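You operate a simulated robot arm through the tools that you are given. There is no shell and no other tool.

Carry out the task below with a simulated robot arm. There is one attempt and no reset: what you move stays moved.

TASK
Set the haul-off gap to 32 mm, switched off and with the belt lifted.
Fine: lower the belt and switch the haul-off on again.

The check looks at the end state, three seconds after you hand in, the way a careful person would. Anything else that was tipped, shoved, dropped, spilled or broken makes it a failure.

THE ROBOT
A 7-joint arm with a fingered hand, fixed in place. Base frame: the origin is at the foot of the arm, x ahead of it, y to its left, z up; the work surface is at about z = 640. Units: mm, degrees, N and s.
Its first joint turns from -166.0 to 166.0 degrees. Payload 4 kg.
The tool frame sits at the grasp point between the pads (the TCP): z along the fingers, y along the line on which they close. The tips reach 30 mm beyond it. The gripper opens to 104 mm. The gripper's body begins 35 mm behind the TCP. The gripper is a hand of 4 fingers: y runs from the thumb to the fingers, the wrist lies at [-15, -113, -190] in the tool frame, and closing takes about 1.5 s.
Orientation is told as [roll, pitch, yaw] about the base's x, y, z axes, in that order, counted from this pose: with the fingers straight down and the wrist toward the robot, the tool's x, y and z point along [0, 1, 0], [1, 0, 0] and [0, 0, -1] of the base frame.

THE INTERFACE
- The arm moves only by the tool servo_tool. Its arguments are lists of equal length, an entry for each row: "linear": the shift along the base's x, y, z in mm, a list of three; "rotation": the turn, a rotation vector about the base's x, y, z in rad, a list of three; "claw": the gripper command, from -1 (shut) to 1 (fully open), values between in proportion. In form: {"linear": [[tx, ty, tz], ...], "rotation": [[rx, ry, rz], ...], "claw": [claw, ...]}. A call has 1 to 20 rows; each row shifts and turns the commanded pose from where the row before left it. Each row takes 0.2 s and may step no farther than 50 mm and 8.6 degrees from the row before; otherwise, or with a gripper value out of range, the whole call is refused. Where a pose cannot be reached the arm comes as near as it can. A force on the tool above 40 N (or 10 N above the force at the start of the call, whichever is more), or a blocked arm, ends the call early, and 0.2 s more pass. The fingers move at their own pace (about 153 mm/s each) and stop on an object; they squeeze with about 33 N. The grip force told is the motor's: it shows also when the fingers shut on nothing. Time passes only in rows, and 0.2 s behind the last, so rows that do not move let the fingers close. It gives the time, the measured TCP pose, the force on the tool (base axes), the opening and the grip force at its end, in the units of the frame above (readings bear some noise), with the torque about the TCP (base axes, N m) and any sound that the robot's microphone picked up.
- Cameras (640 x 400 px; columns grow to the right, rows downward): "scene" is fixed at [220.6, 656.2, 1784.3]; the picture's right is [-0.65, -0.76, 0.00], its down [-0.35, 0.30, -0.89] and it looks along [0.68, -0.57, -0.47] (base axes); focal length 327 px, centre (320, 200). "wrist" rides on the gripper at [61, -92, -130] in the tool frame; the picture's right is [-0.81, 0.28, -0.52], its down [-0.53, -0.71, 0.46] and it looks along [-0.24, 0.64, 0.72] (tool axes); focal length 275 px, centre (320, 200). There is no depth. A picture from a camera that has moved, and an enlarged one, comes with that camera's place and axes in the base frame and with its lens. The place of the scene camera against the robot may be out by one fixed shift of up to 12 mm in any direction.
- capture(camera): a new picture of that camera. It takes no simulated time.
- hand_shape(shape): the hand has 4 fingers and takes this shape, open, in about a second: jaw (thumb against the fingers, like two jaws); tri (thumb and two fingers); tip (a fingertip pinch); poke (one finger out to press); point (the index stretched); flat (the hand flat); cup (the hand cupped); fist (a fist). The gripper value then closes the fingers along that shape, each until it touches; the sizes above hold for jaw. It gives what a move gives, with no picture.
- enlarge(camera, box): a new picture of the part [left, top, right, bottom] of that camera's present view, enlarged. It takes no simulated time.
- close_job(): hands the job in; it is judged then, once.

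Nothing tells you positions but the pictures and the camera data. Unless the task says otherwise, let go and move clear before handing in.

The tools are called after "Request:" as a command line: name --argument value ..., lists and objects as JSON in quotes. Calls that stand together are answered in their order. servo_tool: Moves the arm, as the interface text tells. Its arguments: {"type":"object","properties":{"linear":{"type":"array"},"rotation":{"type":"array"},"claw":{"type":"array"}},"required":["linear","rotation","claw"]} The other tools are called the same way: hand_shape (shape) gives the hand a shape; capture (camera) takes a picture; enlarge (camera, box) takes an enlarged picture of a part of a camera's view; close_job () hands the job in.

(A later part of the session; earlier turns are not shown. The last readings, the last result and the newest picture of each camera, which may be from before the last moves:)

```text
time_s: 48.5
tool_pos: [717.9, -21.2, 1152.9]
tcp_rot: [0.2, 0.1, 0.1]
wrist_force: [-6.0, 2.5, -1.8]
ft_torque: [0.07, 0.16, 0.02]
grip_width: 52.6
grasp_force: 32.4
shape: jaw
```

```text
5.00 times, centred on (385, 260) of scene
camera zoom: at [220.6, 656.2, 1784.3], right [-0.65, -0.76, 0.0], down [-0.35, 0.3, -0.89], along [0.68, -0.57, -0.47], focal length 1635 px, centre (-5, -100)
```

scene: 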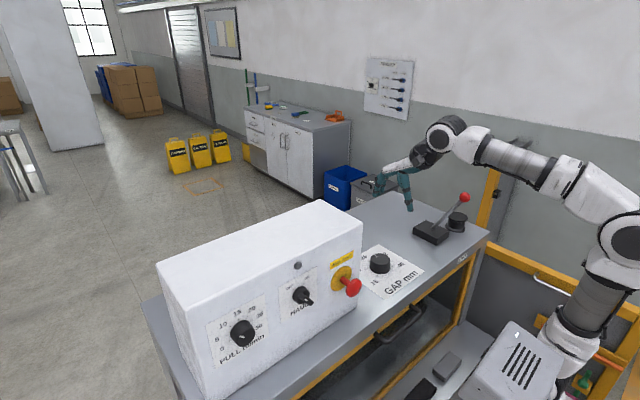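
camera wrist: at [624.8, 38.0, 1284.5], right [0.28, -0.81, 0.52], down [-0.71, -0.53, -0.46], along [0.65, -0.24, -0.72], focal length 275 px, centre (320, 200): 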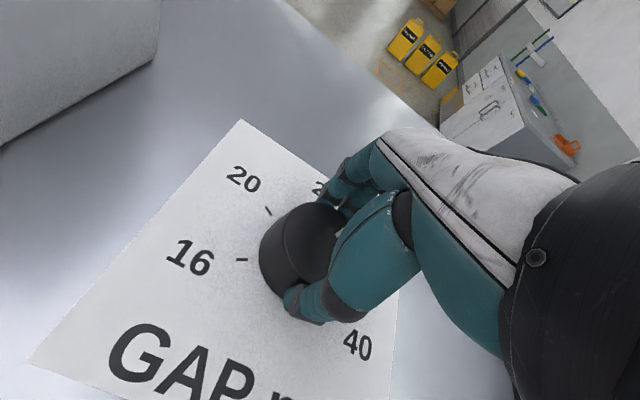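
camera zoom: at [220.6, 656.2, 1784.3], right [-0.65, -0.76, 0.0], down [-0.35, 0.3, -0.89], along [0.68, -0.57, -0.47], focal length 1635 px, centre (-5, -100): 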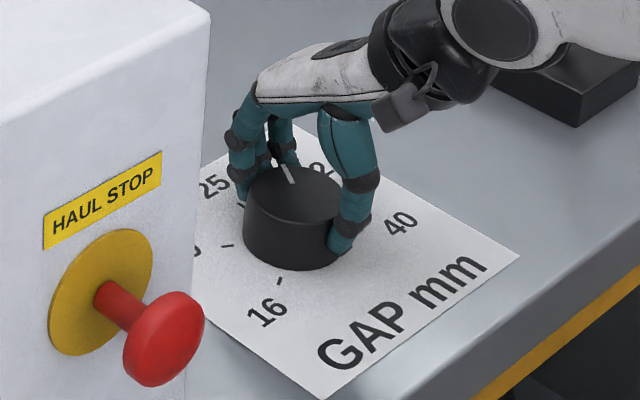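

The dial turns with the hand; the pointer is between 25 and 32. I'll turn the other 30°.

Request:
servo_tool --linear '[[0, 0, 0], [0, 0, 0], [0, 0, 0], [0, 0, 0], [0, 0, 0]]' --rotation '[[0, 0, -0.1309], [0, 0, -0.1309], [0, 0, -0.1309], [0, 0, -0.1309], [0, 0, 0]]' --claw '[-1, -1, -1, -1, -1]'

Request:
capture --camera "wrist"

Request:
enlarge --camera "scene" --box '[340, 220, 430, 300]'

```text
time_s: 49.7
tool_pos: [718.5, -20.6, 1153.3]
tcp_rot: [0.2, 0.0, -29.9]
wrist_force: [-6.9, 8.8, -1.2]
ft_torque: [0.21, 0.2, 0.11]
grip_width: 52.8
grasp_force: 32.9
shape: jaw
```

```text
taken
camera wrist: at [667.7, 76.4, 1284.5], right [-0.17, -0.84, 0.52], down [-0.88, -0.11, -0.46], along [0.44, -0.53, -0.72], focal length 275 px, centre (320, 200)
```

wrist: 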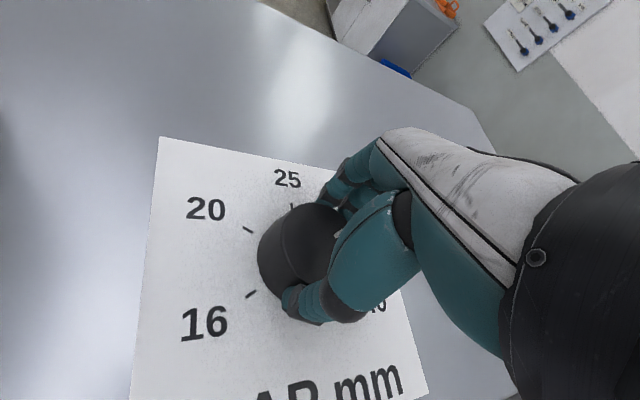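

```text
5.00 times, centred on (385, 260) of scene
camera zoom: at [220.6, 656.2, 1784.3], right [-0.65, -0.76, 0.0], down [-0.35, 0.3, -0.89], along [0.68, -0.57, -0.47], focal length 1635 px, centre (-5, -100)
```

zoom: 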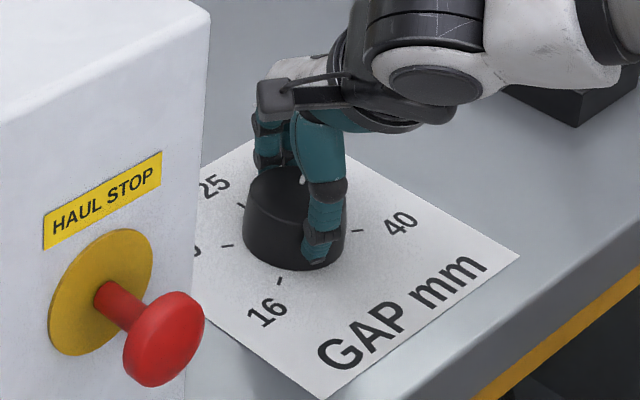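

The 60° turn is complete as far as the hand goes. I'll open and rise to read the pointer.

Request:
servo_tool --linear '[[0, 0, 0], [0, 0, 0], [0, 0, 0], [0, 0, 25], [0, 0, 35], [0, 0, 40], [-5, 0, 40], [-5, 0, 40], [0, 0, 0]]' --rotation '[[0, 0, 0], [0, 0, 0], [0, 0, 0], [0, 0, 0], [0, 0, 0], [0, 0, 0], [0, 0, 0], [0, 0, 0], [0, 0, 0]]' --claw '[0, 1, 1, 1, 1, 1, 1, 1, 1]'

Request:
capture --camera "wrist"

Request:
enlarge --camera "scene" --box '[340, 220, 430, 300]'

```text
time_s: 51.7
tool_pos: [708.2, -19.5, 1333.5]
tcp_rot: [0.2, -0.1, -29.8]
wrist_force: [0.0, 0.2, -0.3]
ft_torque: [-0.04, 0.01, 0.04]
grip_width: 103.6
grasp_force: 0.1
shape: jaw
```

```text
taken
camera wrist: at [658.6, 76.6, 1464.9], right [-0.17, -0.84, 0.51], down [-0.88, -0.11, -0.46], along [0.44, -0.53, -0.73], focal length 275 px, centre (320, 200)
```

wrist: 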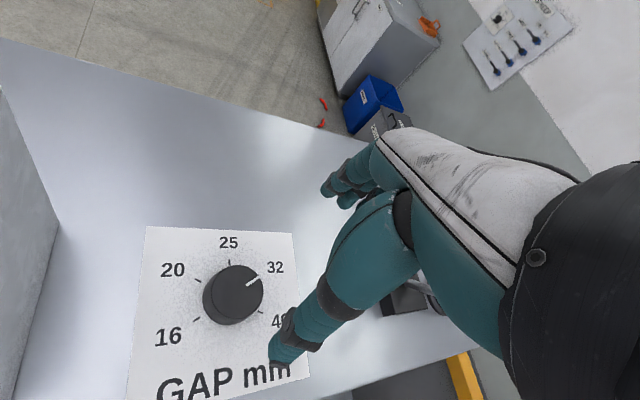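

```text
5.00 times, centred on (385, 260) of scene
camera zoom: at [220.6, 656.2, 1784.3], right [-0.65, -0.76, 0.0], down [-0.35, 0.3, -0.89], along [0.68, -0.57, -0.47], focal length 1635 px, centre (-5, -100)
```

zoom: 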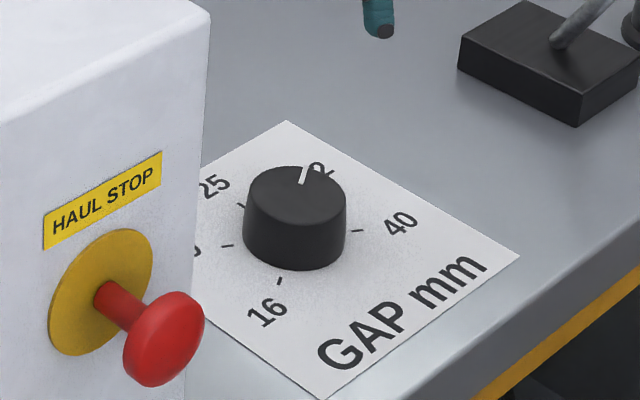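

The pointer looks to be at 32. I'll zoom in to measure the angle, and to look at the red bits on the floor by the blue bin.

Request:
enlarge --camera "wrist" --box '[150, 220, 320, 360]'

Request:
enlarge --camera "wrist" --box '[280, 60, 430, 160]'

```text
2.86 times, centred on (235, 290) of wrist
camera zoom: at [658.6, 76.6, 1464.9], right [-0.17, -0.84, 0.51], down [-0.88, -0.11, -0.46], along [0.44, -0.53, -0.73], focal length 786 px, centre (563, -57)
```

zoom: 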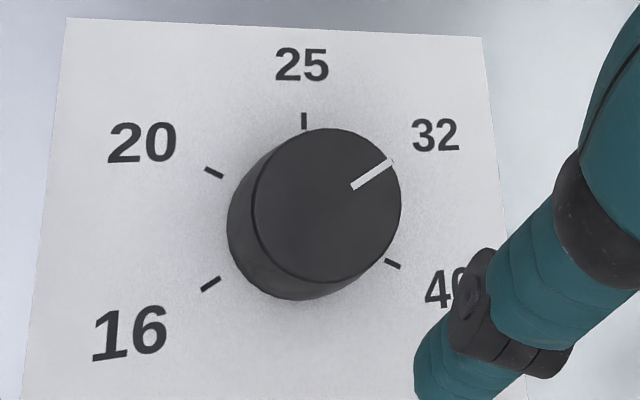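

```text
4.00 times, centred on (355, 110) of wrist
camera zoom: at [658.6, 76.6, 1464.9], right [-0.17, -0.84, 0.51], down [-0.88, -0.11, -0.46], along [0.44, -0.53, -0.73], focal length 1101 px, centre (180, 560)
```

zoom: 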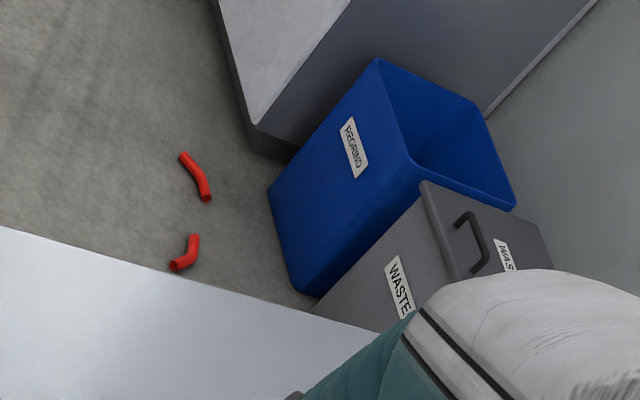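

The pointer reads 60° ± 2°, i.e. on 32, and the red bits are just pre-existing tube offcuts on the floor. Next I lower the belt, so I'll return above the lever ball with the hand unyawed.

Request:
servo_tool --linear '[[0, 0, 22], [0, 0, 22], [0, 0, 22], [0, 0, 20], [-11.3, -40.2, 0], [-11.3, -40.2, 0], [-11.3, -40.2, 0], [-11.3, -40.2, 0], [-11.3, -40.2, 0], [-11.3, -40.2, 0], [-11.3, -40.2, 0], [0, 0, 0]]' --rotation '[[0, 0, 0.1305], [0, 0, 0.1305], [0, 0, 0.1305], [0, 0, 0.1305], [0, 0, 0], [0, 0, 0], [0, 0, 0], [0, 0, 0], [0, 0, 0], [0, 0, 0], [0, 0, 0], [0, 0, 0]]' --claw '[1, 1, 1, 1, 1, 1, 1, 1, 1, 1, 1, 1]'

Request:
capture --camera "wrist"

Request:
capture --camera "scene"

```text
time_s: 54.3
tool_pos: [627.0, -303.5, 1418.0]
tcp_rot: [0.1, 0.0, 0.1]
wrist_force: [-0.1, 0.1, 0.0]
ft_torque: [-0.01, -0.01, -0.02]
grip_width: 103.5
grasp_force: 0.1
shape: jaw
```

```text
taken
camera wrist: at [535.7, -244.3, 1549.9], right [0.28, -0.81, 0.51], down [-0.71, -0.53, -0.46], along [0.65, -0.24, -0.73], focal length 275 px, centre (320, 200)
```

wrist: 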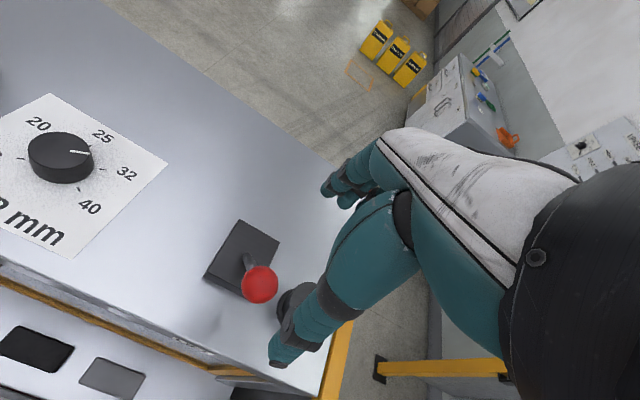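

```text
taken
```

scene: 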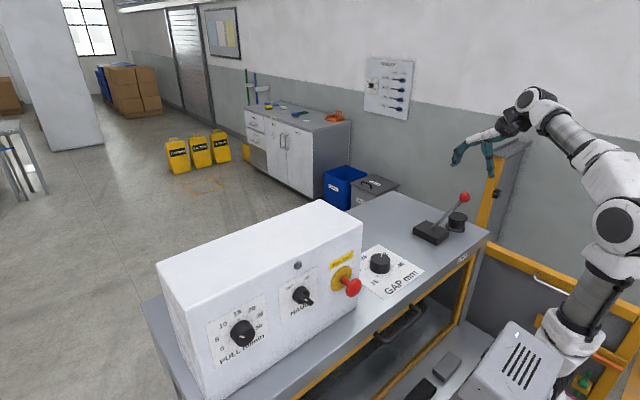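

The ball is at [628, -301, 1302] still. I'll descend around it with the hand open and then close loosely.

Request:
servo_tool --linear '[[3, 1, -25], [2, 1, -25], [0, 0, -25], [0, 0, -20], [0, 0, -15], [0, 0, 0], [0, 0, 0]]' --rotation '[[0, 0, 0], [0, 0, 0], [0, 0, 0], [0, 0, 0], [0, 0, 0], [0, 0, 0], [0, 0, 0]]' --claw '[1, 1, 1, 1, 1, 0.4, 0.1]'

Request:
capture --camera "wrist"

Request:
enlarge --camera "scene" --box '[370, 120, 530, 270]'

```text
time_s: 55.9
tool_pos: [633.4, -300.2, 1309.1]
tcp_rot: [0.1, 0.0, 0.2]
wrist_force: [0.2, -0.1, -0.7]
ft_torque: [0.03, -0.01, 0.01]
grip_width: 57.7
grasp_force: 0.1
shape: jaw
```

```text
taken
camera wrist: at [540.9, -242.0, 1440.2], right [0.28, -0.81, 0.52], down [-0.71, -0.53, -0.46], along [0.65, -0.24, -0.73], focal length 275 px, centre (320, 200)
```

wrist: 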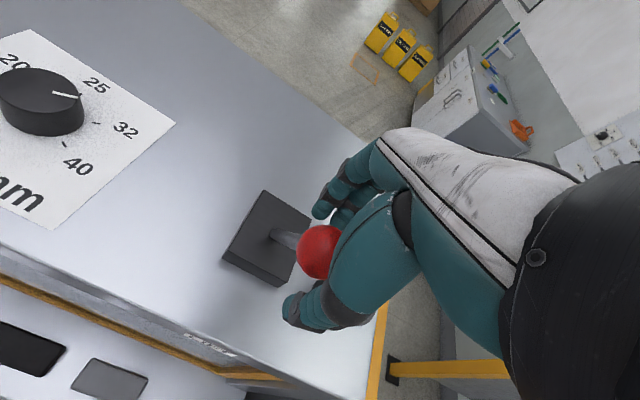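

```text
2.67 times, centred on (450, 195) of scene
camera zoom: at [220.6, 656.2, 1784.3], right [-0.65, -0.76, 0.0], down [-0.35, 0.3, -0.89], along [0.68, -0.57, -0.47], focal length 872 px, centre (-27, 213)
```

zoom: 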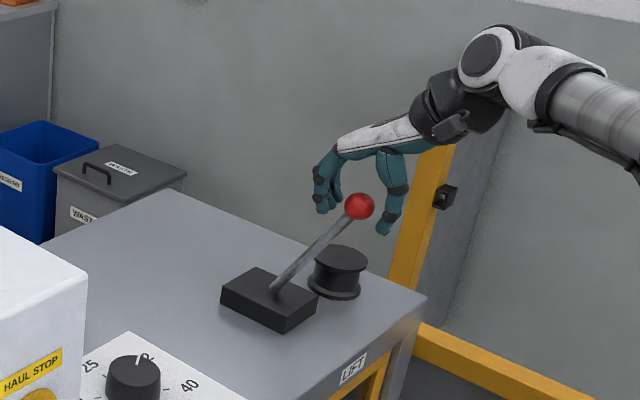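

The ball lies between the fingers with the thumb on the robot side. I'll push it away from the robot, following the arc.

Request:
servo_tool --linear '[[8, 0, 3], [8, 0, 3], [8, 0, 3], [8, 0, 3], [8, 0, 2], [8, 0, 2], [8, 0, 1], [8, 0, 1], [0, 0, 0]]' --rotation '[[0, 0, 0], [0, 0, 0], [0, 0, 0], [0, 0, 0], [0, 0, 0], [0, 0, 0], [0, 0, 0], [0, 0, 0], [0, 0, 0]]' --claw '[0.0, -0.1, -0.15, -0.15, -0.15, -0.15, -0.15, -0.15, -0.15]'

Request:
capture --camera "wrist"

Request:
enlarge --camera "scene" --box '[370, 120, 530, 270]'

```text
time_s: 57.9
tool_pos: [698.5, -301.2, 1327.6]
tcp_rot: [0.3, 0.1, 0.0]
wrist_force: [0.0, -0.1, -0.7]
ft_torque: [0.01, 0.05, -0.01]
grip_width: 45.0
grasp_force: 0.0
shape: jaw
```

```text
taken
camera wrist: at [605.1, -241.8, 1458.1], right [0.28, -0.81, 0.51], down [-0.71, -0.53, -0.46], along [0.64, -0.24, -0.73], focal length 275 px, centre (320, 200)
```

wrist: 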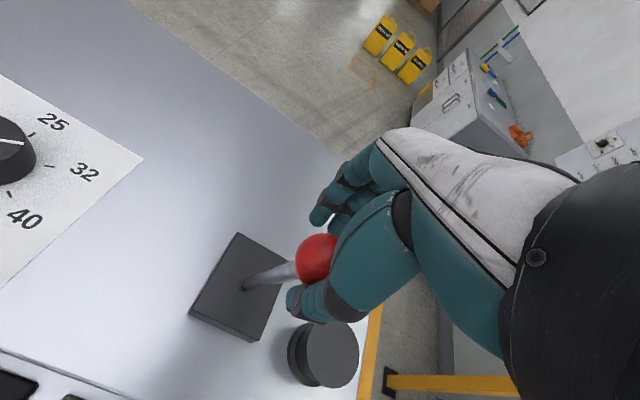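

```text
2.67 times, centred on (450, 195) of scene
camera zoom: at [220.6, 656.2, 1784.3], right [-0.65, -0.76, 0.0], down [-0.35, 0.3, -0.89], along [0.68, -0.57, -0.47], focal length 872 px, centre (-27, 213)
```

zoom: 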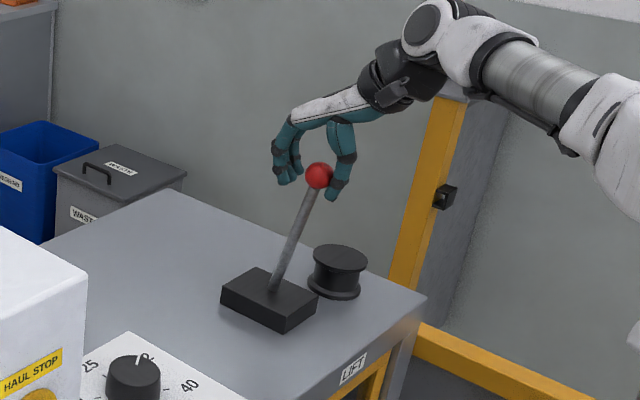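

The lever follows toward upright. I'll continue pushing away.

Request:
servo_tool --linear '[[9, 0, 0], [9, 0, 0], [9, 0, 0], [9, 0, 0], [9, 0, 0], [8, 0, -1], [8, 0, -1], [0, 0, 0]]' --rotation '[[0, 0, 0], [0, 0, 0], [0, 0, 0], [0, 0, 0], [0, 0, 0], [0, 0, 0], [0, 0, 0], [0, 0, 0]]' --claw '[-0.15, -0.15, -0.15, -0.15, -0.15, -0.15, -0.15, -0.15]'

Request:
capture --camera "wrist"

Request:
enlarge --camera "scene" --box '[370, 120, 530, 270]'

```text
time_s: 59.7
tool_pos: [756.9, -301.5, 1324.3]
tcp_rot: [0.2, 0.0, 0.1]
wrist_force: [0.2, -0.3, -0.7]
ft_torque: [0.0, 0.01, 0.04]
grip_width: 44.9
grasp_force: 0.1
shape: jaw
```

```text
taken
camera wrist: at [665.8, -241.7, 1456.6], right [0.28, -0.81, 0.51], down [-0.71, -0.53, -0.46], along [0.65, -0.24, -0.73], focal length 275 px, centre (320, 200)
```

wrist: 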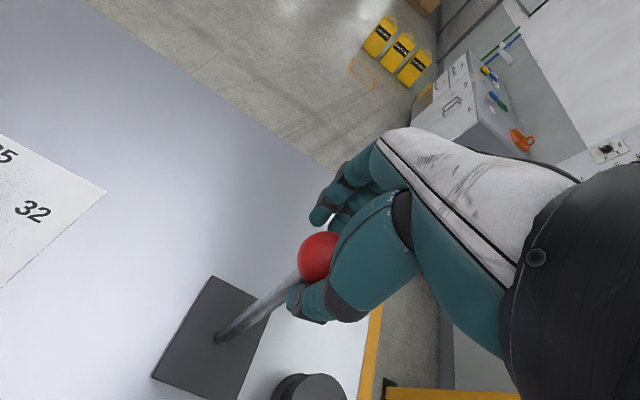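

```text
2.67 times, centred on (450, 195) of scene
camera zoom: at [220.6, 656.2, 1784.3], right [-0.65, -0.76, 0.0], down [-0.35, 0.3, -0.89], along [0.68, -0.57, -0.47], focal length 872 px, centre (-27, 213)
```

zoom: 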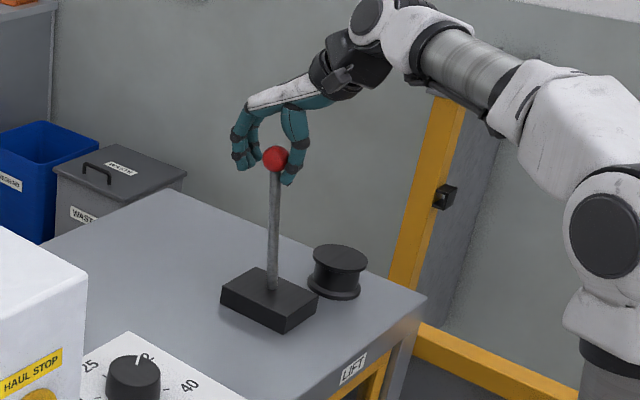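

The lever is about upright. I'll keep pushing gently until it meets its far stop.

Request:
servo_tool --linear '[[8, 0, -1], [8, 0, -1], [8, 0, -1], [8, 0, -2], [6, 0, -2], [0, 0, 0]]' --rotation '[[0, 0, 0], [0, 0, 0], [0, 0, 0], [0, 0, 0], [0, 0, 0], [0, 0, 0]]' --claw '[-0.15, -0.15, -0.15, -0.15, -0.15, -0.15]'

Request:
capture --camera "wrist"

Request:
enlarge --camera "scene" --box '[370, 120, 530, 270]'

```text
time_s: 61.1
tool_pos: [795.7, -301.2, 1318.1]
tcp_rot: [0.2, 0.0, 0.1]
wrist_force: [-2.6, 0.4, 1.6]
ft_torque: [-0.04, 0.09, 0.0]
grip_width: 45.6
grasp_force: 0.0
shape: jaw
```

```text
taken
camera wrist: at [704.0, -241.7, 1449.7], right [0.28, -0.81, 0.52], down [-0.71, -0.53, -0.46], along [0.65, -0.24, -0.73], focal length 275 px, centre (320, 200)
```

wrist: 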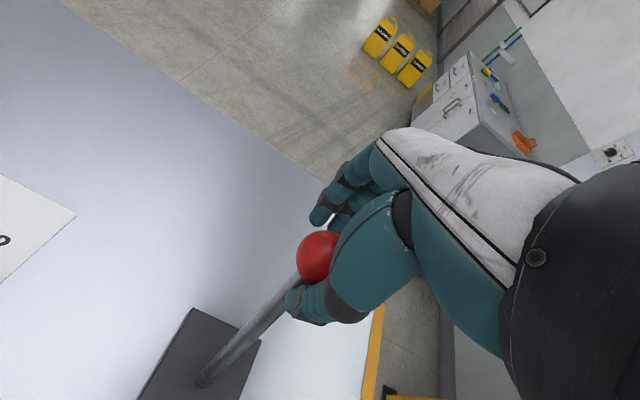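

```text
2.67 times, centred on (450, 195) of scene
camera zoom: at [220.6, 656.2, 1784.3], right [-0.65, -0.76, 0.0], down [-0.35, 0.3, -0.89], along [0.68, -0.57, -0.47], focal length 872 px, centre (-27, 213)
```

zoom: 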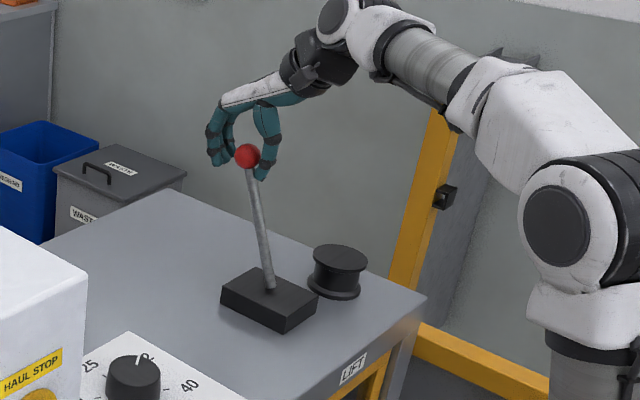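

The ball is back at its original place in the picture and a small reaction is building. One more light push will confirm the stop.

Request:
servo_tool --linear '[[3, 0, 0], [2, 0, 0], [0, 0, 0]]' --rotation '[[0, 0, 0], [0, 0, 0], [0, 0, 0]]' --claw '[-0.15, -0.15, -0.15]'

Request:
enlarge --camera "scene" --box '[370, 120, 530, 270]'

```text
time_s: 61.9
tool_pos: [802.6, -300.5, 1318.9]
tcp_rot: [0.2, 0.0, 0.1]
wrist_force: [-4.4, -0.1, 1.6]
ft_torque: [0.02, 0.14, 0.01]
grip_width: 48.8
grasp_force: 0.0
shape: jaw
```

```text
2.67 times, centred on (450, 195) of scene
camera zoom: at [220.6, 656.2, 1784.3], right [-0.65, -0.76, 0.0], down [-0.35, 0.3, -0.89], along [0.68, -0.57, -0.47], focal length 872 px, centre (-27, 213)
```

zoom: 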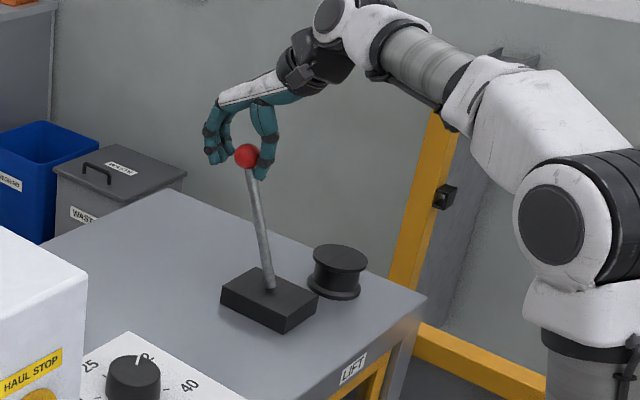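

The lever is at its lowered stop, as at the start. I'll ease off, open and rise clear.

Request:
servo_tool --linear '[[-6, 0, 0], [-6, 0, 0], [-4, 0, 0], [0, 0, 0], [0, 0, 0], [0, 0, 25], [0, 0, 30], [-10, 0, 30], [-25, 0, 20], [-25, 0, 10]]' --rotation '[[0, 0, 0], [0, 0, 0], [0, 0, 0], [0, 0, 0], [0, 0, 0], [0, 0, 0], [0, 0, 0], [0, 0, 0], [0, 0, 0], [0, 0, 0]]' --claw '[0.2, 0.6, 1, 1, 1, 1, 1, 1, 1, 1]'

Request:
capture --camera "wrist"

Request:
capture --camera "scene"

```text
time_s: 64.1
tool_pos: [726.4, -300.9, 1432.3]
tcp_rot: [0.2, 0.1, 0.1]
wrist_force: [0.3, -0.2, -0.1]
ft_torque: [-0.01, 0.01, 0.01]
grip_width: 103.8
grasp_force: 0.0
shape: jaw
```

```text
taken
camera wrist: at [634.0, -241.5, 1564.6], right [0.28, -0.81, 0.51], down [-0.71, -0.53, -0.46], along [0.64, -0.24, -0.73], focal length 275 px, centre (320, 200)
```

wrist: 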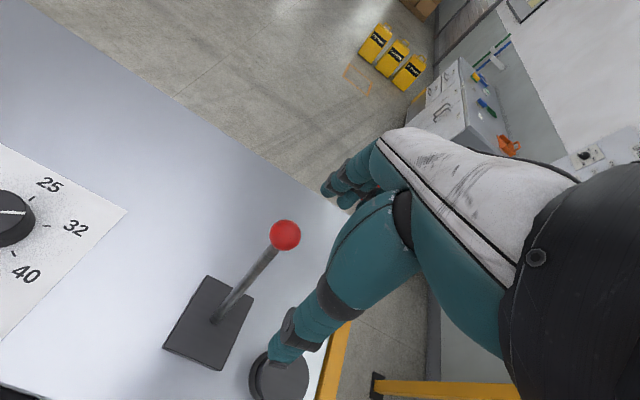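

```text
taken
```

scene: 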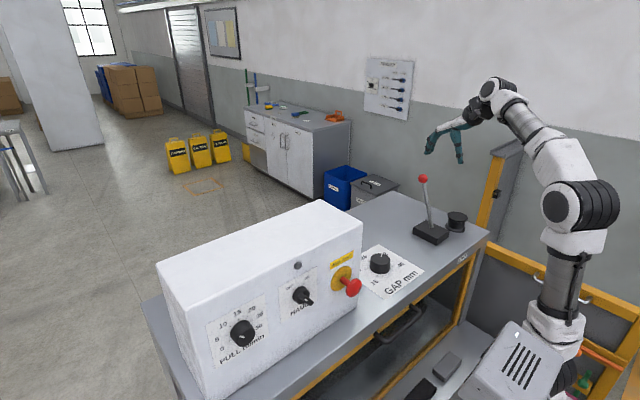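

The lever stands where it began (belt down) and the dial reads 32. Last step is the HAUL switch back to ON; I'll return in front of the panel and try the flat hand shape for pushing the bar's top end to the right.

Request:
servo_tool --linear '[[-40, 0, 10], [-40, 10, 10], [-40, 40, 10], [-40, 45, 10], [-40, 45, 5], [-20, 45, 0], [-10, 45, 0], [0, 45, 0], [0, 45, 0], [0, 45, 0], [0, 45, 0], [0, 45, 0], [0, 45, 0], [0, 45, 0], [0, 45, 0], [0, 40, 0]]' --rotation '[[0, 0, 0], [0, 0, 0], [0, 0, 0], [0, 0, 0], [0, 0, 0], [0, 0, 0], [0, 0, 0], [0, 0, 0], [0, 0, 0], [0, 0, 0], [0, 0, 0], [0, 0, 0], [0, 0, 0], [0, 0, 0], [0, 0, 0], [0, 0, 0]]' --claw '[1, 1, 1, 1, 1, 1, 1, 1, 1, 1, 1, 1, 1, 1, 1, 1]'

Request:
hand_shape --shape "flat"

Request:
capture --camera "wrist"

Request:
capture --camera "scene"

```text
refused: row 3 steps farther than a row can; nothing moved
```

```text
time_s: 65.0
tool_pos: [726.5, -300.7, 1433.1]
tcp_rot: [0.1, 0.1, 0.1]
wrist_force: [-0.1, -0.5, 0.2]
ft_torque: [-0.01, -0.01, 0.01]
grip_width: 96.0
grasp_force: 0.1
shape: flat
```

```text
taken
camera wrist: at [633.7, -241.6, 1564.7], right [0.28, -0.81, 0.51], down [-0.71, -0.53, -0.46], along [0.64, -0.24, -0.73], focal length 275 px, centre (320, 200)
```

wrist: 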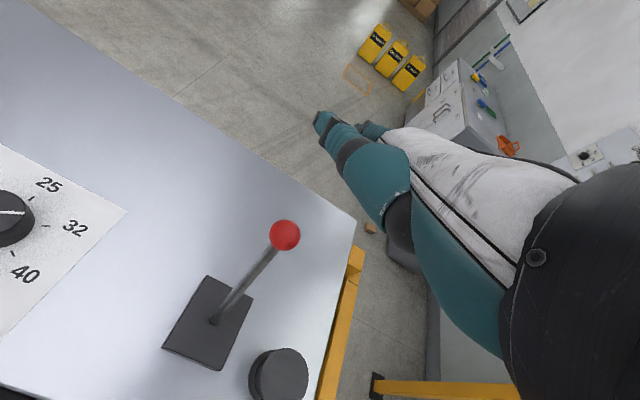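

```text
taken
```

scene: 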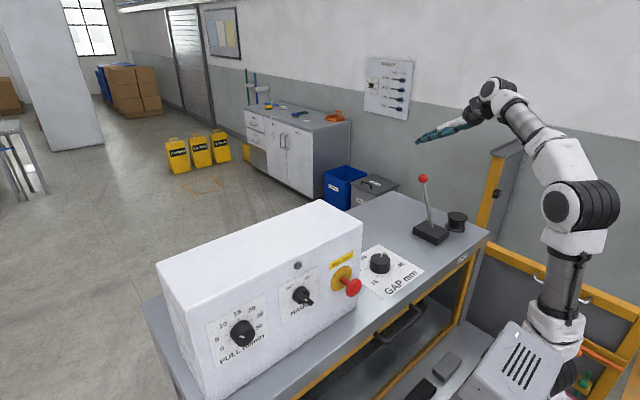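

The long move was refused because of one oversized step, but the hand shape changed safely above the lever. I'll look at the flat hand and then move with smaller steps.

Request:
enlarge --camera "scene" --box '[400, 70, 520, 170]'

Request:
enlarge --camera "wrist" --box '[290, 90, 450, 290]'

Request:
servo_tool --linear '[[-40, 0, 10], [-40, 10, 10], [-30, 30, 10], [-30, 35, 10], [-30, 38, 5], [-20, 42, 0], [-10, 45, 0], [-10, 45, 0], [0, 45, 0], [0, 45, 0], [0, 45, 0], [0, 45, 0], [0, 45, 0], [0, 45, 0], [0, 45, 0], [0, 45, 0]]' --rotation '[[0, 0, 0], [0, 0, 0], [0, 0, 0], [0, 0, 0], [0, 0, 0], [0, 0, 0], [0, 0, 0], [0, 0, 0], [0, 0, 0], [0, 0, 0], [0, 0, 0], [0, 0, 0], [0, 0, 0], [0, 0, 0], [0, 0, 0], [0, 0, 0]]' --claw '[1, 1, 1, 1, 1, 1, 1, 1, 1, 1, 1, 1, 1, 1, 1, 1]'

Request:
capture --camera "wrist"

Request:
enlarge --camera "scene" --box '[310, 130, 510, 280]'

```text
4.00 times, centred on (460, 120) of scene
camera zoom: at [220.6, 656.2, 1784.3], right [-0.65, -0.76, 0.0], down [-0.35, 0.3, -0.89], along [0.68, -0.57, -0.47], focal length 1308 px, centre (-240, 520)
```

zoom: 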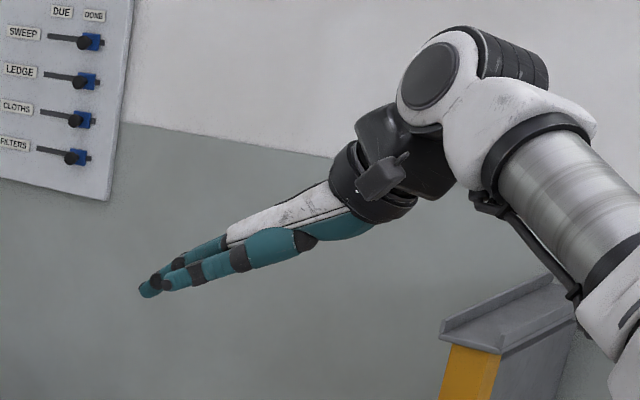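

```text
2.00 times, centred on (370, 190) of wrist
camera zoom: at [633.7, -241.6, 1564.7], right [0.28, -0.81, 0.51], down [-0.71, -0.53, -0.46], along [0.64, -0.24, -0.73], focal length 551 px, centre (220, 220)
```

zoom: 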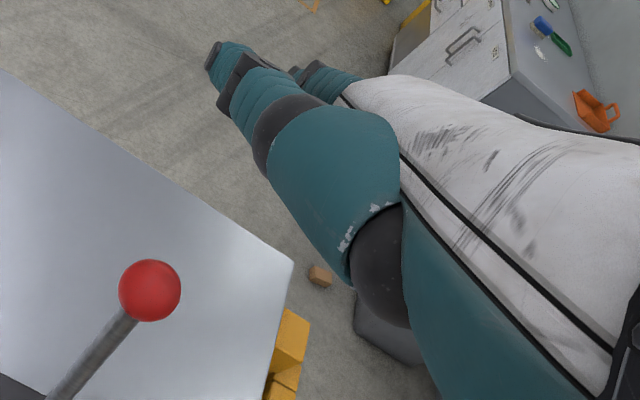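

```text
time_s: 68.4
tool_pos: [518.8, 300.7, 1479.6]
tcp_rot: [0.4, 0.1, -0.1]
wrist_force: [2.9, -2.7, 0.1]
ft_torque: [0.13, 0.2, 0.03]
grip_width: 0.0
grasp_force: 0.1
shape: flat
```

```text
taken
camera wrist: at [426.2, 360.8, 1611.3], right [0.28, -0.81, 0.51], down [-0.71, -0.53, -0.46], along [0.64, -0.24, -0.73], focal length 275 px, centre (320, 200)
```

wrist: 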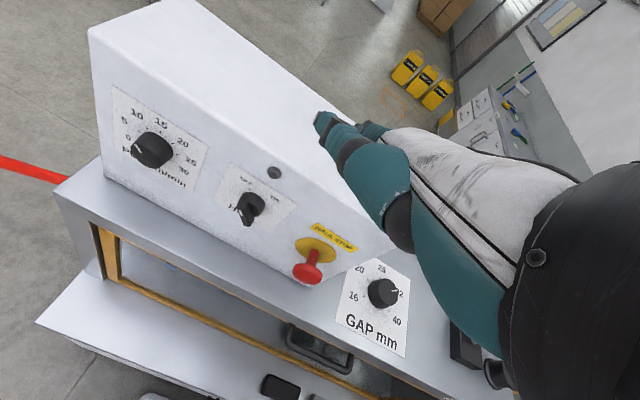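

```text
2.67 times, centred on (410, 205) of scene
camera zoom: at [220.6, 656.2, 1784.3], right [-0.65, -0.76, 0.0], down [-0.35, 0.3, -0.89], along [0.68, -0.57, -0.47], focal length 872 px, centre (80, 187)
```

zoom: 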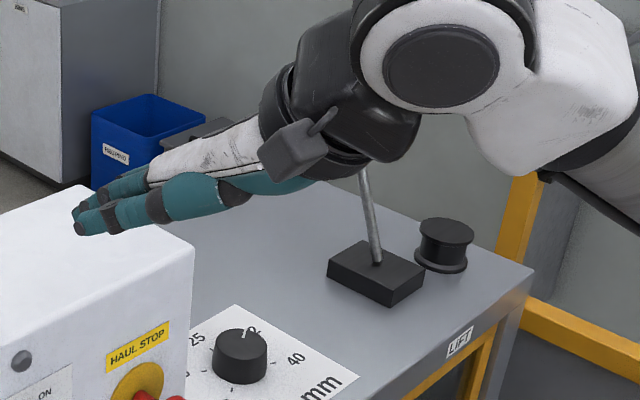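

The flat hand is too broad and its far edge is hidden from both cameras. The pointing shape sticks a single finger well out ahead of the others, which suits pushing from the left, so I'll switch to it here.

Request:
hand_shape --shape "point"

Request:
capture --camera "wrist"

Request:
enlarge --camera "scene" --box '[310, 130, 510, 280]'

```text
time_s: 69.3
tool_pos: [513.7, 305.6, 1478.9]
tcp_rot: [0.2, 0.0, 0.5]
wrist_force: [0.5, 0.1, -0.7]
ft_torque: [-0.01, 0.0, 0.03]
grip_width: 0.0
grasp_force: 0.0
shape: point
```

```text
taken
camera wrist: at [420.0, 364.1, 1610.9], right [0.28, -0.81, 0.51], down [-0.71, -0.54, -0.46], along [0.65, -0.24, -0.73], focal length 275 px, centre (320, 200)
```

wrist: 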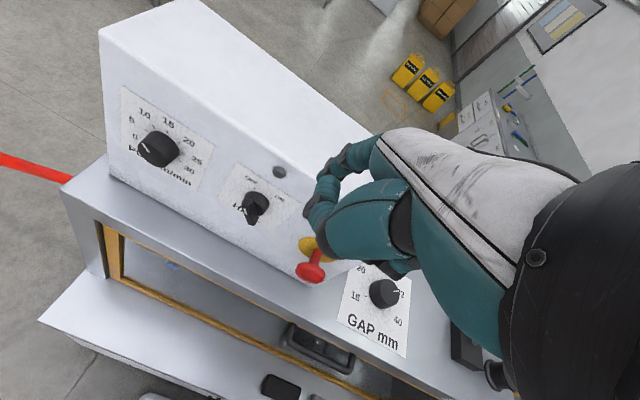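

```text
2.67 times, centred on (410, 205) of scene
camera zoom: at [220.6, 656.2, 1784.3], right [-0.65, -0.76, 0.0], down [-0.35, 0.3, -0.89], along [0.68, -0.57, -0.47], focal length 872 px, centre (80, 187)
```

zoom: 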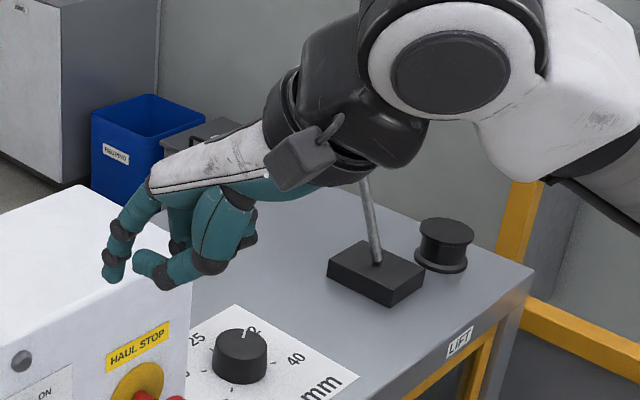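

Request:
enlarge --camera "wrist" --box '[270, 110, 450, 290]'

Request:
enlarge --camera "scene" --box '[330, 180, 410, 245]'

```text
2.22 times, centred on (360, 200) of wrist
camera zoom: at [420.0, 364.1, 1610.9], right [0.28, -0.81, 0.51], down [-0.71, -0.54, -0.46], along [0.65, -0.24, -0.73], focal length 612 px, centre (231, 200)
```

zoom: 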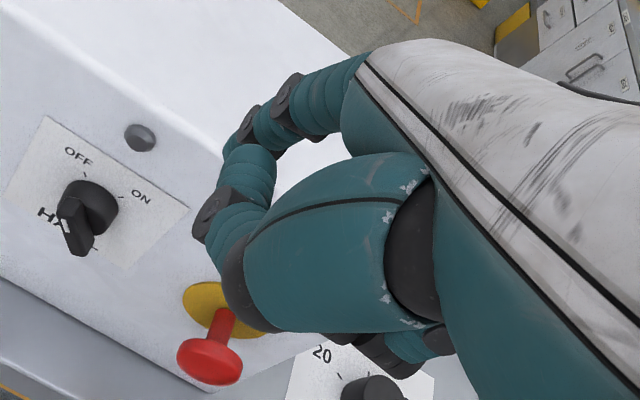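

```text
6.15 times, centred on (370, 212) of scene
camera zoom: at [220.6, 656.2, 1784.3], right [-0.65, -0.76, 0.0], down [-0.35, 0.3, -0.89], along [0.68, -0.57, -0.47], focal length 2012 px, centre (12, 123)
```

zoom: 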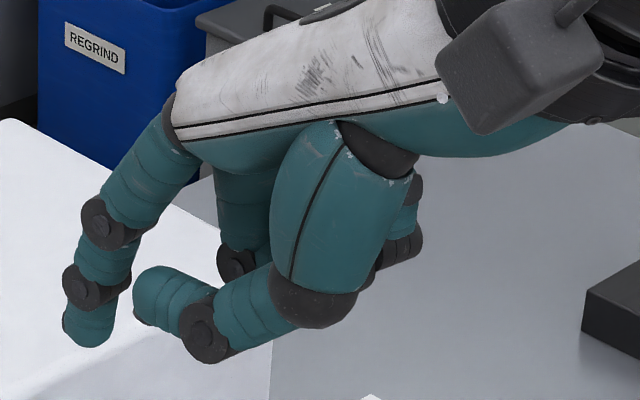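

In this shape the index tip is about 71 mm ahead and 28 mm below the TCP, well ahead of the other fingers. I'll come down in front of the panel to the left of the bar's top end (now leaning to OFF), still short of it.

Request:
servo_tool --linear '[[-5.7, 15.9, -25], [-5.7, 15.9, -30], [-5.7, 15.9, -34], [-5.7, 15.9, -35], [-5.7, 15.9, -35], [0, 0, 0]]' --rotation '[[0, -0.0873, 0], [0, -0.0873, 0], [0, 0, 0], [0, 0, 0], [0, 0, 0], [0, 0, 0]]' --claw '[1, 1, 1, 1, 1, 1]'

Request:
capture --camera "wrist"

Request:
enlarge --camera "scene" --box '[260, 210, 420, 330]'

```text
time_s: 70.7
tool_pos: [486.8, 385.3, 1318.4]
tcp_rot: [0.1, -9.9, 0.1]
wrist_force: [-0.1, -0.5, -1.1]
ft_torque: [-0.01, 0.03, 0.01]
grip_width: 0.3
grasp_force: 0.2
shape: point
```

```text
taken
camera wrist: at [373.8, 444.1, 1432.6], right [0.18, -0.81, 0.55], down [-0.62, -0.53, -0.57], along [0.76, -0.24, -0.6], focal length 275 px, centre (320, 200)
```

wrist: 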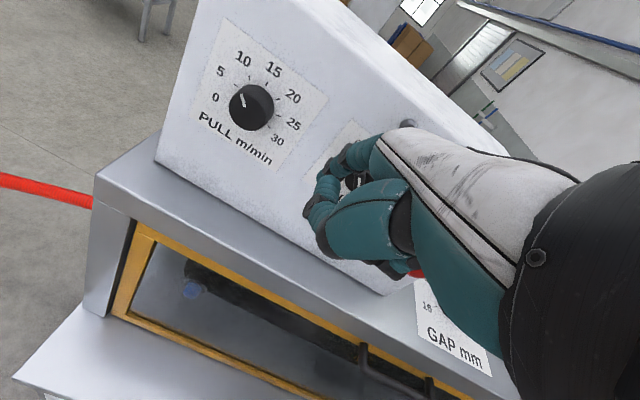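

```text
3.33 times, centred on (340, 270) of scene
camera zoom: at [220.6, 656.2, 1784.3], right [-0.65, -0.76, 0.0], down [-0.35, 0.3, -0.89], along [0.68, -0.57, -0.47], focal length 1090 px, centre (253, -33)
```

zoom: 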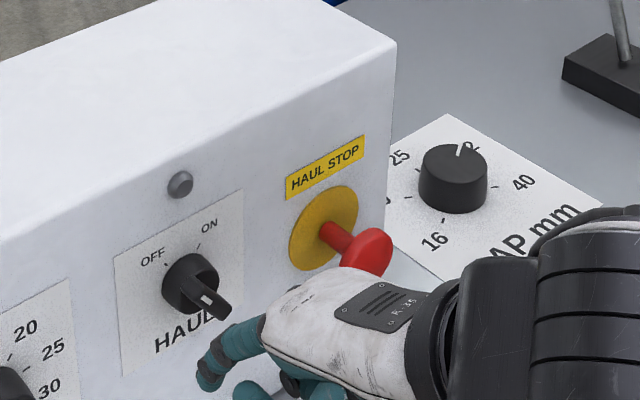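

The fingertip prediction matches the picture. I'll lower slightly and move forward to the bar's depth, about 17 mm to the left of the bar's top.

Request:
servo_tool --linear '[[0, 0, -11], [15, 0, 0], [15, 0, 0], [12, 0, 0], [8, 0, 0], [0, 0, 0]]' --rotation '[[0, 0, 0], [0, 0, 0], [0, 0, 0], [0, 0, 0], [0, 0, 0], [0, 0, 0]]' --claw '[1, 1, 1, 1, 1, 1]'

Request:
capture --camera "wrist"

Request:
enlarge --camera "scene" --box '[260, 230, 380, 320]'

```text
time_s: 72.1
tool_pos: [536.2, 384.0, 1309.2]
tcp_rot: [0.2, -10.1, 0.1]
wrist_force: [0.2, -0.3, 0.3]
ft_torque: [0.01, 0.03, -0.01]
grip_width: 0.0
grasp_force: 0.0
shape: point
```

```text
taken
camera wrist: at [423.1, 443.3, 1421.5], right [0.18, -0.81, 0.56], down [-0.62, -0.53, -0.57], along [0.76, -0.24, -0.6], focal length 275 px, centre (320, 200)
```

wrist: 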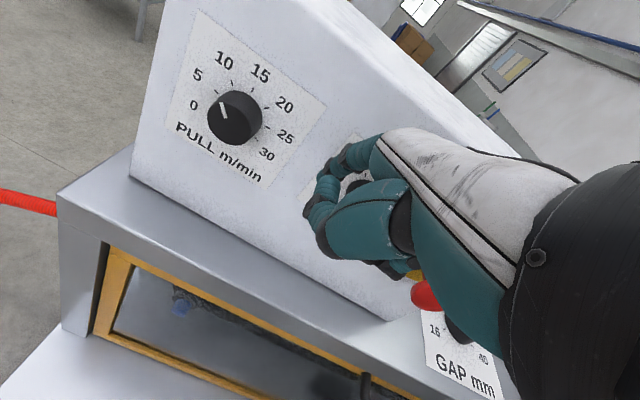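

```text
4.44 times, centred on (320, 275) of scene
camera zoom: at [220.6, 656.2, 1784.3], right [-0.65, -0.76, 0.0], down [-0.35, 0.3, -0.89], along [0.68, -0.57, -0.47], focal length 1453 px, centre (320, -133)
```

zoom: 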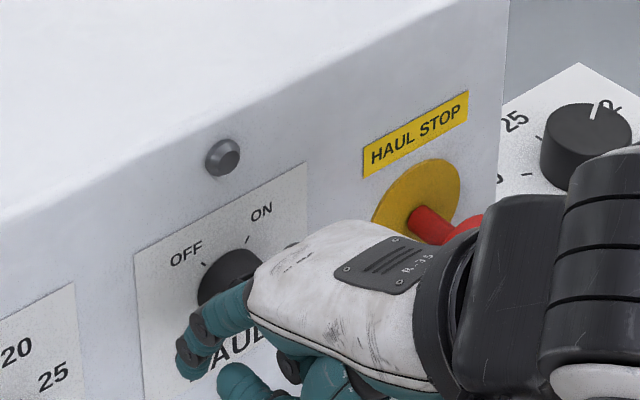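

The tip is left of the bar and no contact shows. I'll go 6 mm deeper and then push right toward ON in small steps.

Request:
servo_tool --linear '[[6, 0, 0], [0, -4, 0], [0, -4, 0], [0, -4, 0], [0, -4, 0], [0, -4, 0], [0, 0, 0]]' --rotation '[[0, 0, 0], [0, 0, 0], [0, 0, 0], [0, 0, 0], [0, 0, 0], [0, 0, 0], [0, 0, 0]]' --claw '[1, 1, 1, 1, 1, 1, 1]'

Request:
capture --camera "wrist"

Request:
enlarge --camera "scene" --box '[260, 230, 380, 320]'

```text
time_s: 73.7
tool_pos: [542.5, 362.7, 1307.6]
tcp_rot: [0.2, -9.9, 0.1]
wrist_force: [0.2, 1.0, -1.4]
ft_torque: [0.0, 0.0, -0.03]
grip_width: 0.2
grasp_force: 0.0
shape: point
```

```text
taken
camera wrist: at [429.1, 422.8, 1421.9], right [0.18, -0.81, 0.56], down [-0.62, -0.53, -0.57], along [0.76, -0.24, -0.6], focal length 275 px, centre (320, 200)
```

wrist: 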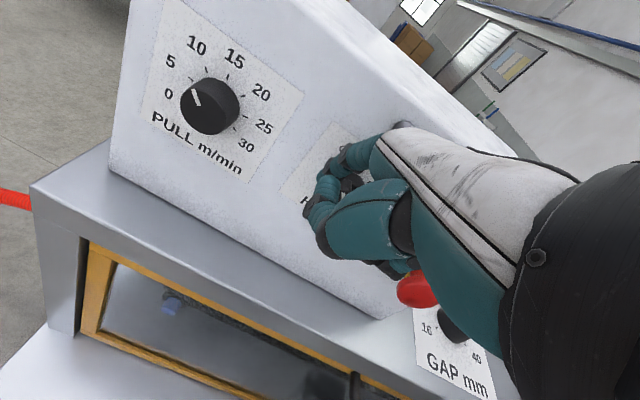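

```text
4.44 times, centred on (320, 275) of scene
camera zoom: at [220.6, 656.2, 1784.3], right [-0.65, -0.76, 0.0], down [-0.35, 0.3, -0.89], along [0.68, -0.57, -0.47], focal length 1453 px, centre (320, -133)
```

zoom: 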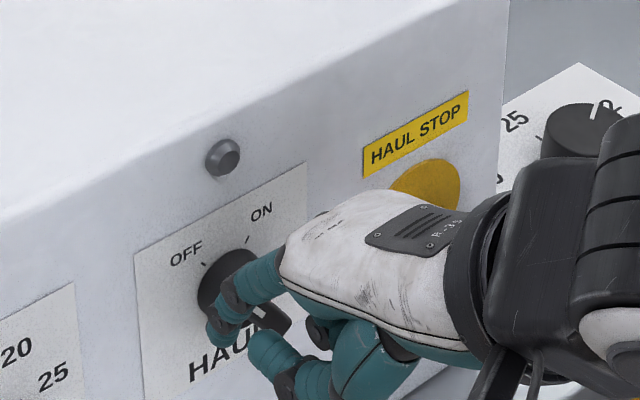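

The tip is about to meet the bar. I'll continue right in small steps.

Request:
servo_tool --linear '[[0, -3, 0], [0, -3, 0], [0, -3, 0], [0, -3, 0], [0, 0, 0]]' --rotation '[[0, 0, 0], [0, 0, 0], [0, 0, 0], [0, 0, 0], [0, 0, 0]]' --claw '[1, 1, 1, 1, 1]'

Request:
capture --camera "wrist"

Request:
enlarge --camera "scene" --box '[260, 230, 380, 320]'

```text
time_s: 74.9
tool_pos: [542.4, 352.4, 1307.2]
tcp_rot: [0.1, -10.0, 0.1]
wrist_force: [0.7, -0.4, -0.3]
ft_torque: [-0.01, -0.01, 0.03]
grip_width: 0.0
grasp_force: 0.0
shape: point
```

```text
taken
camera wrist: at [429.0, 410.9, 1421.6], right [0.18, -0.81, 0.56], down [-0.62, -0.53, -0.57], along [0.76, -0.24, -0.6], focal length 275 px, centre (320, 200)
```

wrist: 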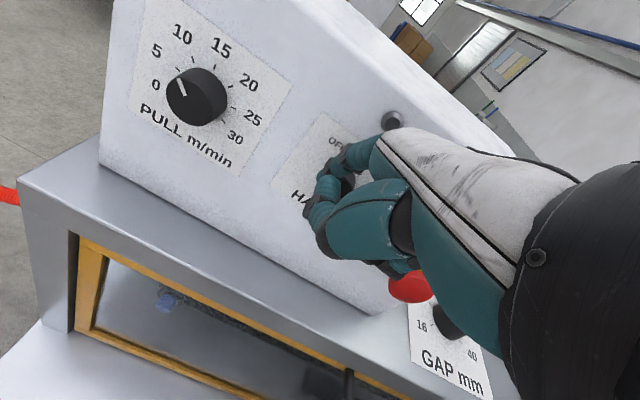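

```text
4.44 times, centred on (320, 275) of scene
camera zoom: at [220.6, 656.2, 1784.3], right [-0.65, -0.76, 0.0], down [-0.35, 0.3, -0.89], along [0.68, -0.57, -0.47], focal length 1453 px, centre (320, -133)
```

zoom: 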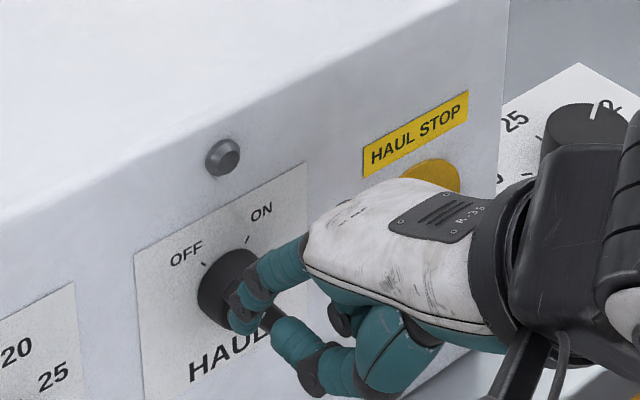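

Force is still near zero and the lamp is off. I'll zoom in to see whether the finger is beside or in front of the bar.

Request:
enlarge --camera "scene" --box '[285, 270, 335, 310]'

Request:
enlarge --camera "wrist" --box '[270, 100, 410, 240]'

```text
10.00 times, centred on (310, 290) of scene
camera zoom: at [220.6, 656.2, 1784.3], right [-0.65, -0.76, 0.0], down [-0.35, 0.3, -0.89], along [0.68, -0.57, -0.47], focal length 3270 px, centre (420, -700)
```

zoom: 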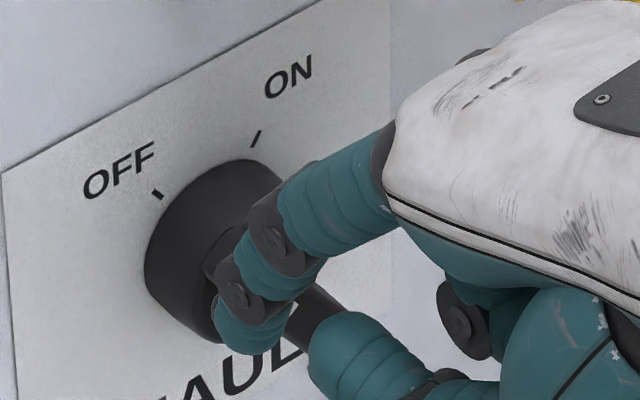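

```text
2.86 times, centred on (340, 170) of wrist
camera zoom: at [429.0, 410.9, 1421.6], right [0.18, -0.81, 0.56], down [-0.62, -0.53, -0.57], along [0.76, -0.24, -0.6], focal length 786 px, centre (263, 286)
```

zoom: 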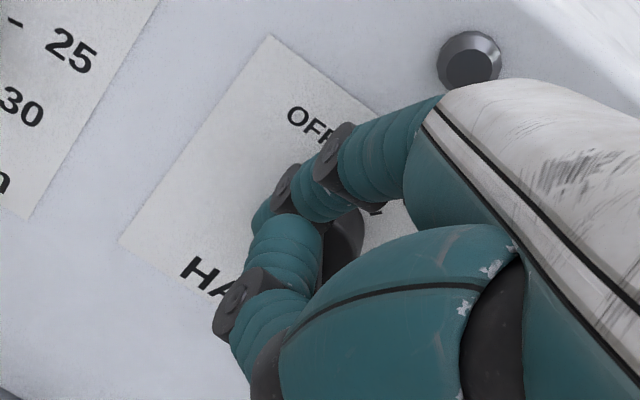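

The finger passed in front of the bar: the index actually sits about 10 mm left of the TCP and 62 mm ahead. I'll move back left, go 13 mm deeper and try again.

Request:
servo_tool --linear '[[0, 8, 0], [0, 8, 0], [0, 8, 0], [5, 0, 0], [4, 0, 0], [4, 0, 0], [0, 0, 0]]' --rotation '[[0, 0, 0], [0, 0, 0], [0, 0, 0], [0, 0, 0], [0, 0, 0], [0, 0, 0], [0, 0, 0]]' --claw '[1, 1, 1, 1, 1, 1, 1]'

Request:
enlarge --camera "scene" --box '[275, 260, 345, 315]'

Request:
capture --camera "wrist"

```text
time_s: 76.5
tool_pos: [555.1, 375.6, 1308.1]
tcp_rot: [0.2, -10.0, 0.1]
wrist_force: [0.6, -1.4, -0.1]
ft_torque: [-0.01, 0.0, -0.01]
grip_width: 0.1
grasp_force: 0.0
shape: point
```

```text
7.27 times, centred on (310, 288) of scene
camera zoom: at [220.6, 656.2, 1784.3], right [-0.65, -0.76, 0.0], down [-0.35, 0.3, -0.89], along [0.68, -0.57, -0.47], focal length 2378 px, centre (393, -436)
```

zoom: 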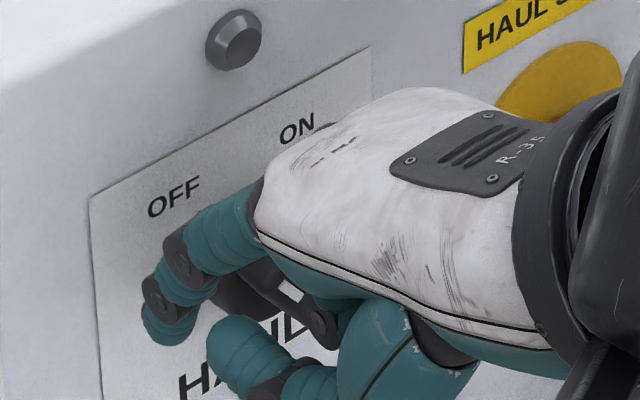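

```text
taken
camera wrist: at [442.0, 434.8, 1421.7], right [0.18, -0.81, 0.56], down [-0.62, -0.53, -0.57], along [0.76, -0.24, -0.6], focal length 275 px, centre (320, 200)
```

wrist: 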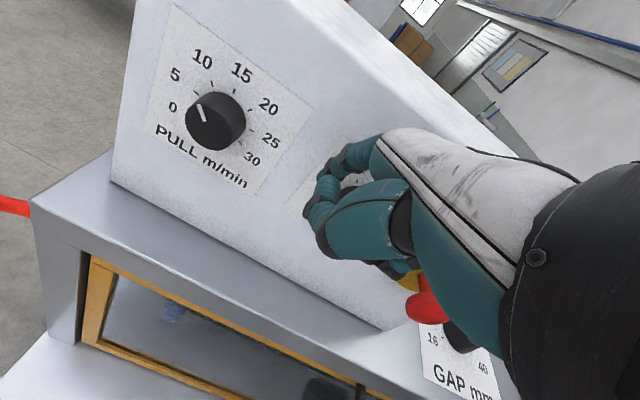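

The index is now beside the bar's top-left at the right depth, with the bar's mark visible to its right. I'll push right again in small steps.

Request:
servo_tool --linear '[[0, -4, 0], [0, -4, 0], [0, -4, 0], [0, -4, 0], [0, -4, 0], [0, 0, 0]]' --rotation '[[0, 0, 0], [0, 0, 0], [0, 0, 0], [0, 0, 0], [0, 0, 0], [0, 0, 0]]' --claw '[1, 1, 1, 1, 1, 1]'

Request:
enlarge --camera "scene" --box '[275, 260, 345, 315]'

```text
time_s: 77.9
tool_pos: [555.9, 355.7, 1308.0]
tcp_rot: [0.2, -10.1, 0.0]
wrist_force: [-0.1, -0.5, 0.1]
ft_torque: [-0.02, 0.02, 0.0]
grip_width: 0.0
grasp_force: 0.0
shape: point
```

```text
7.27 times, centred on (310, 288) of scene
camera zoom: at [220.6, 656.2, 1784.3], right [-0.65, -0.76, 0.0], down [-0.35, 0.3, -0.89], along [0.68, -0.57, -0.47], focal length 2378 px, centre (393, -436)
```

zoom: 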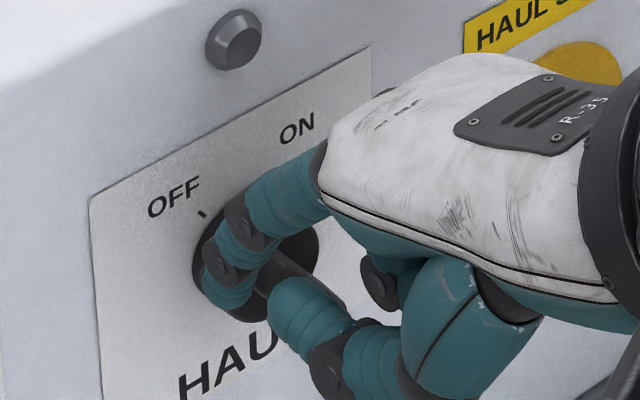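

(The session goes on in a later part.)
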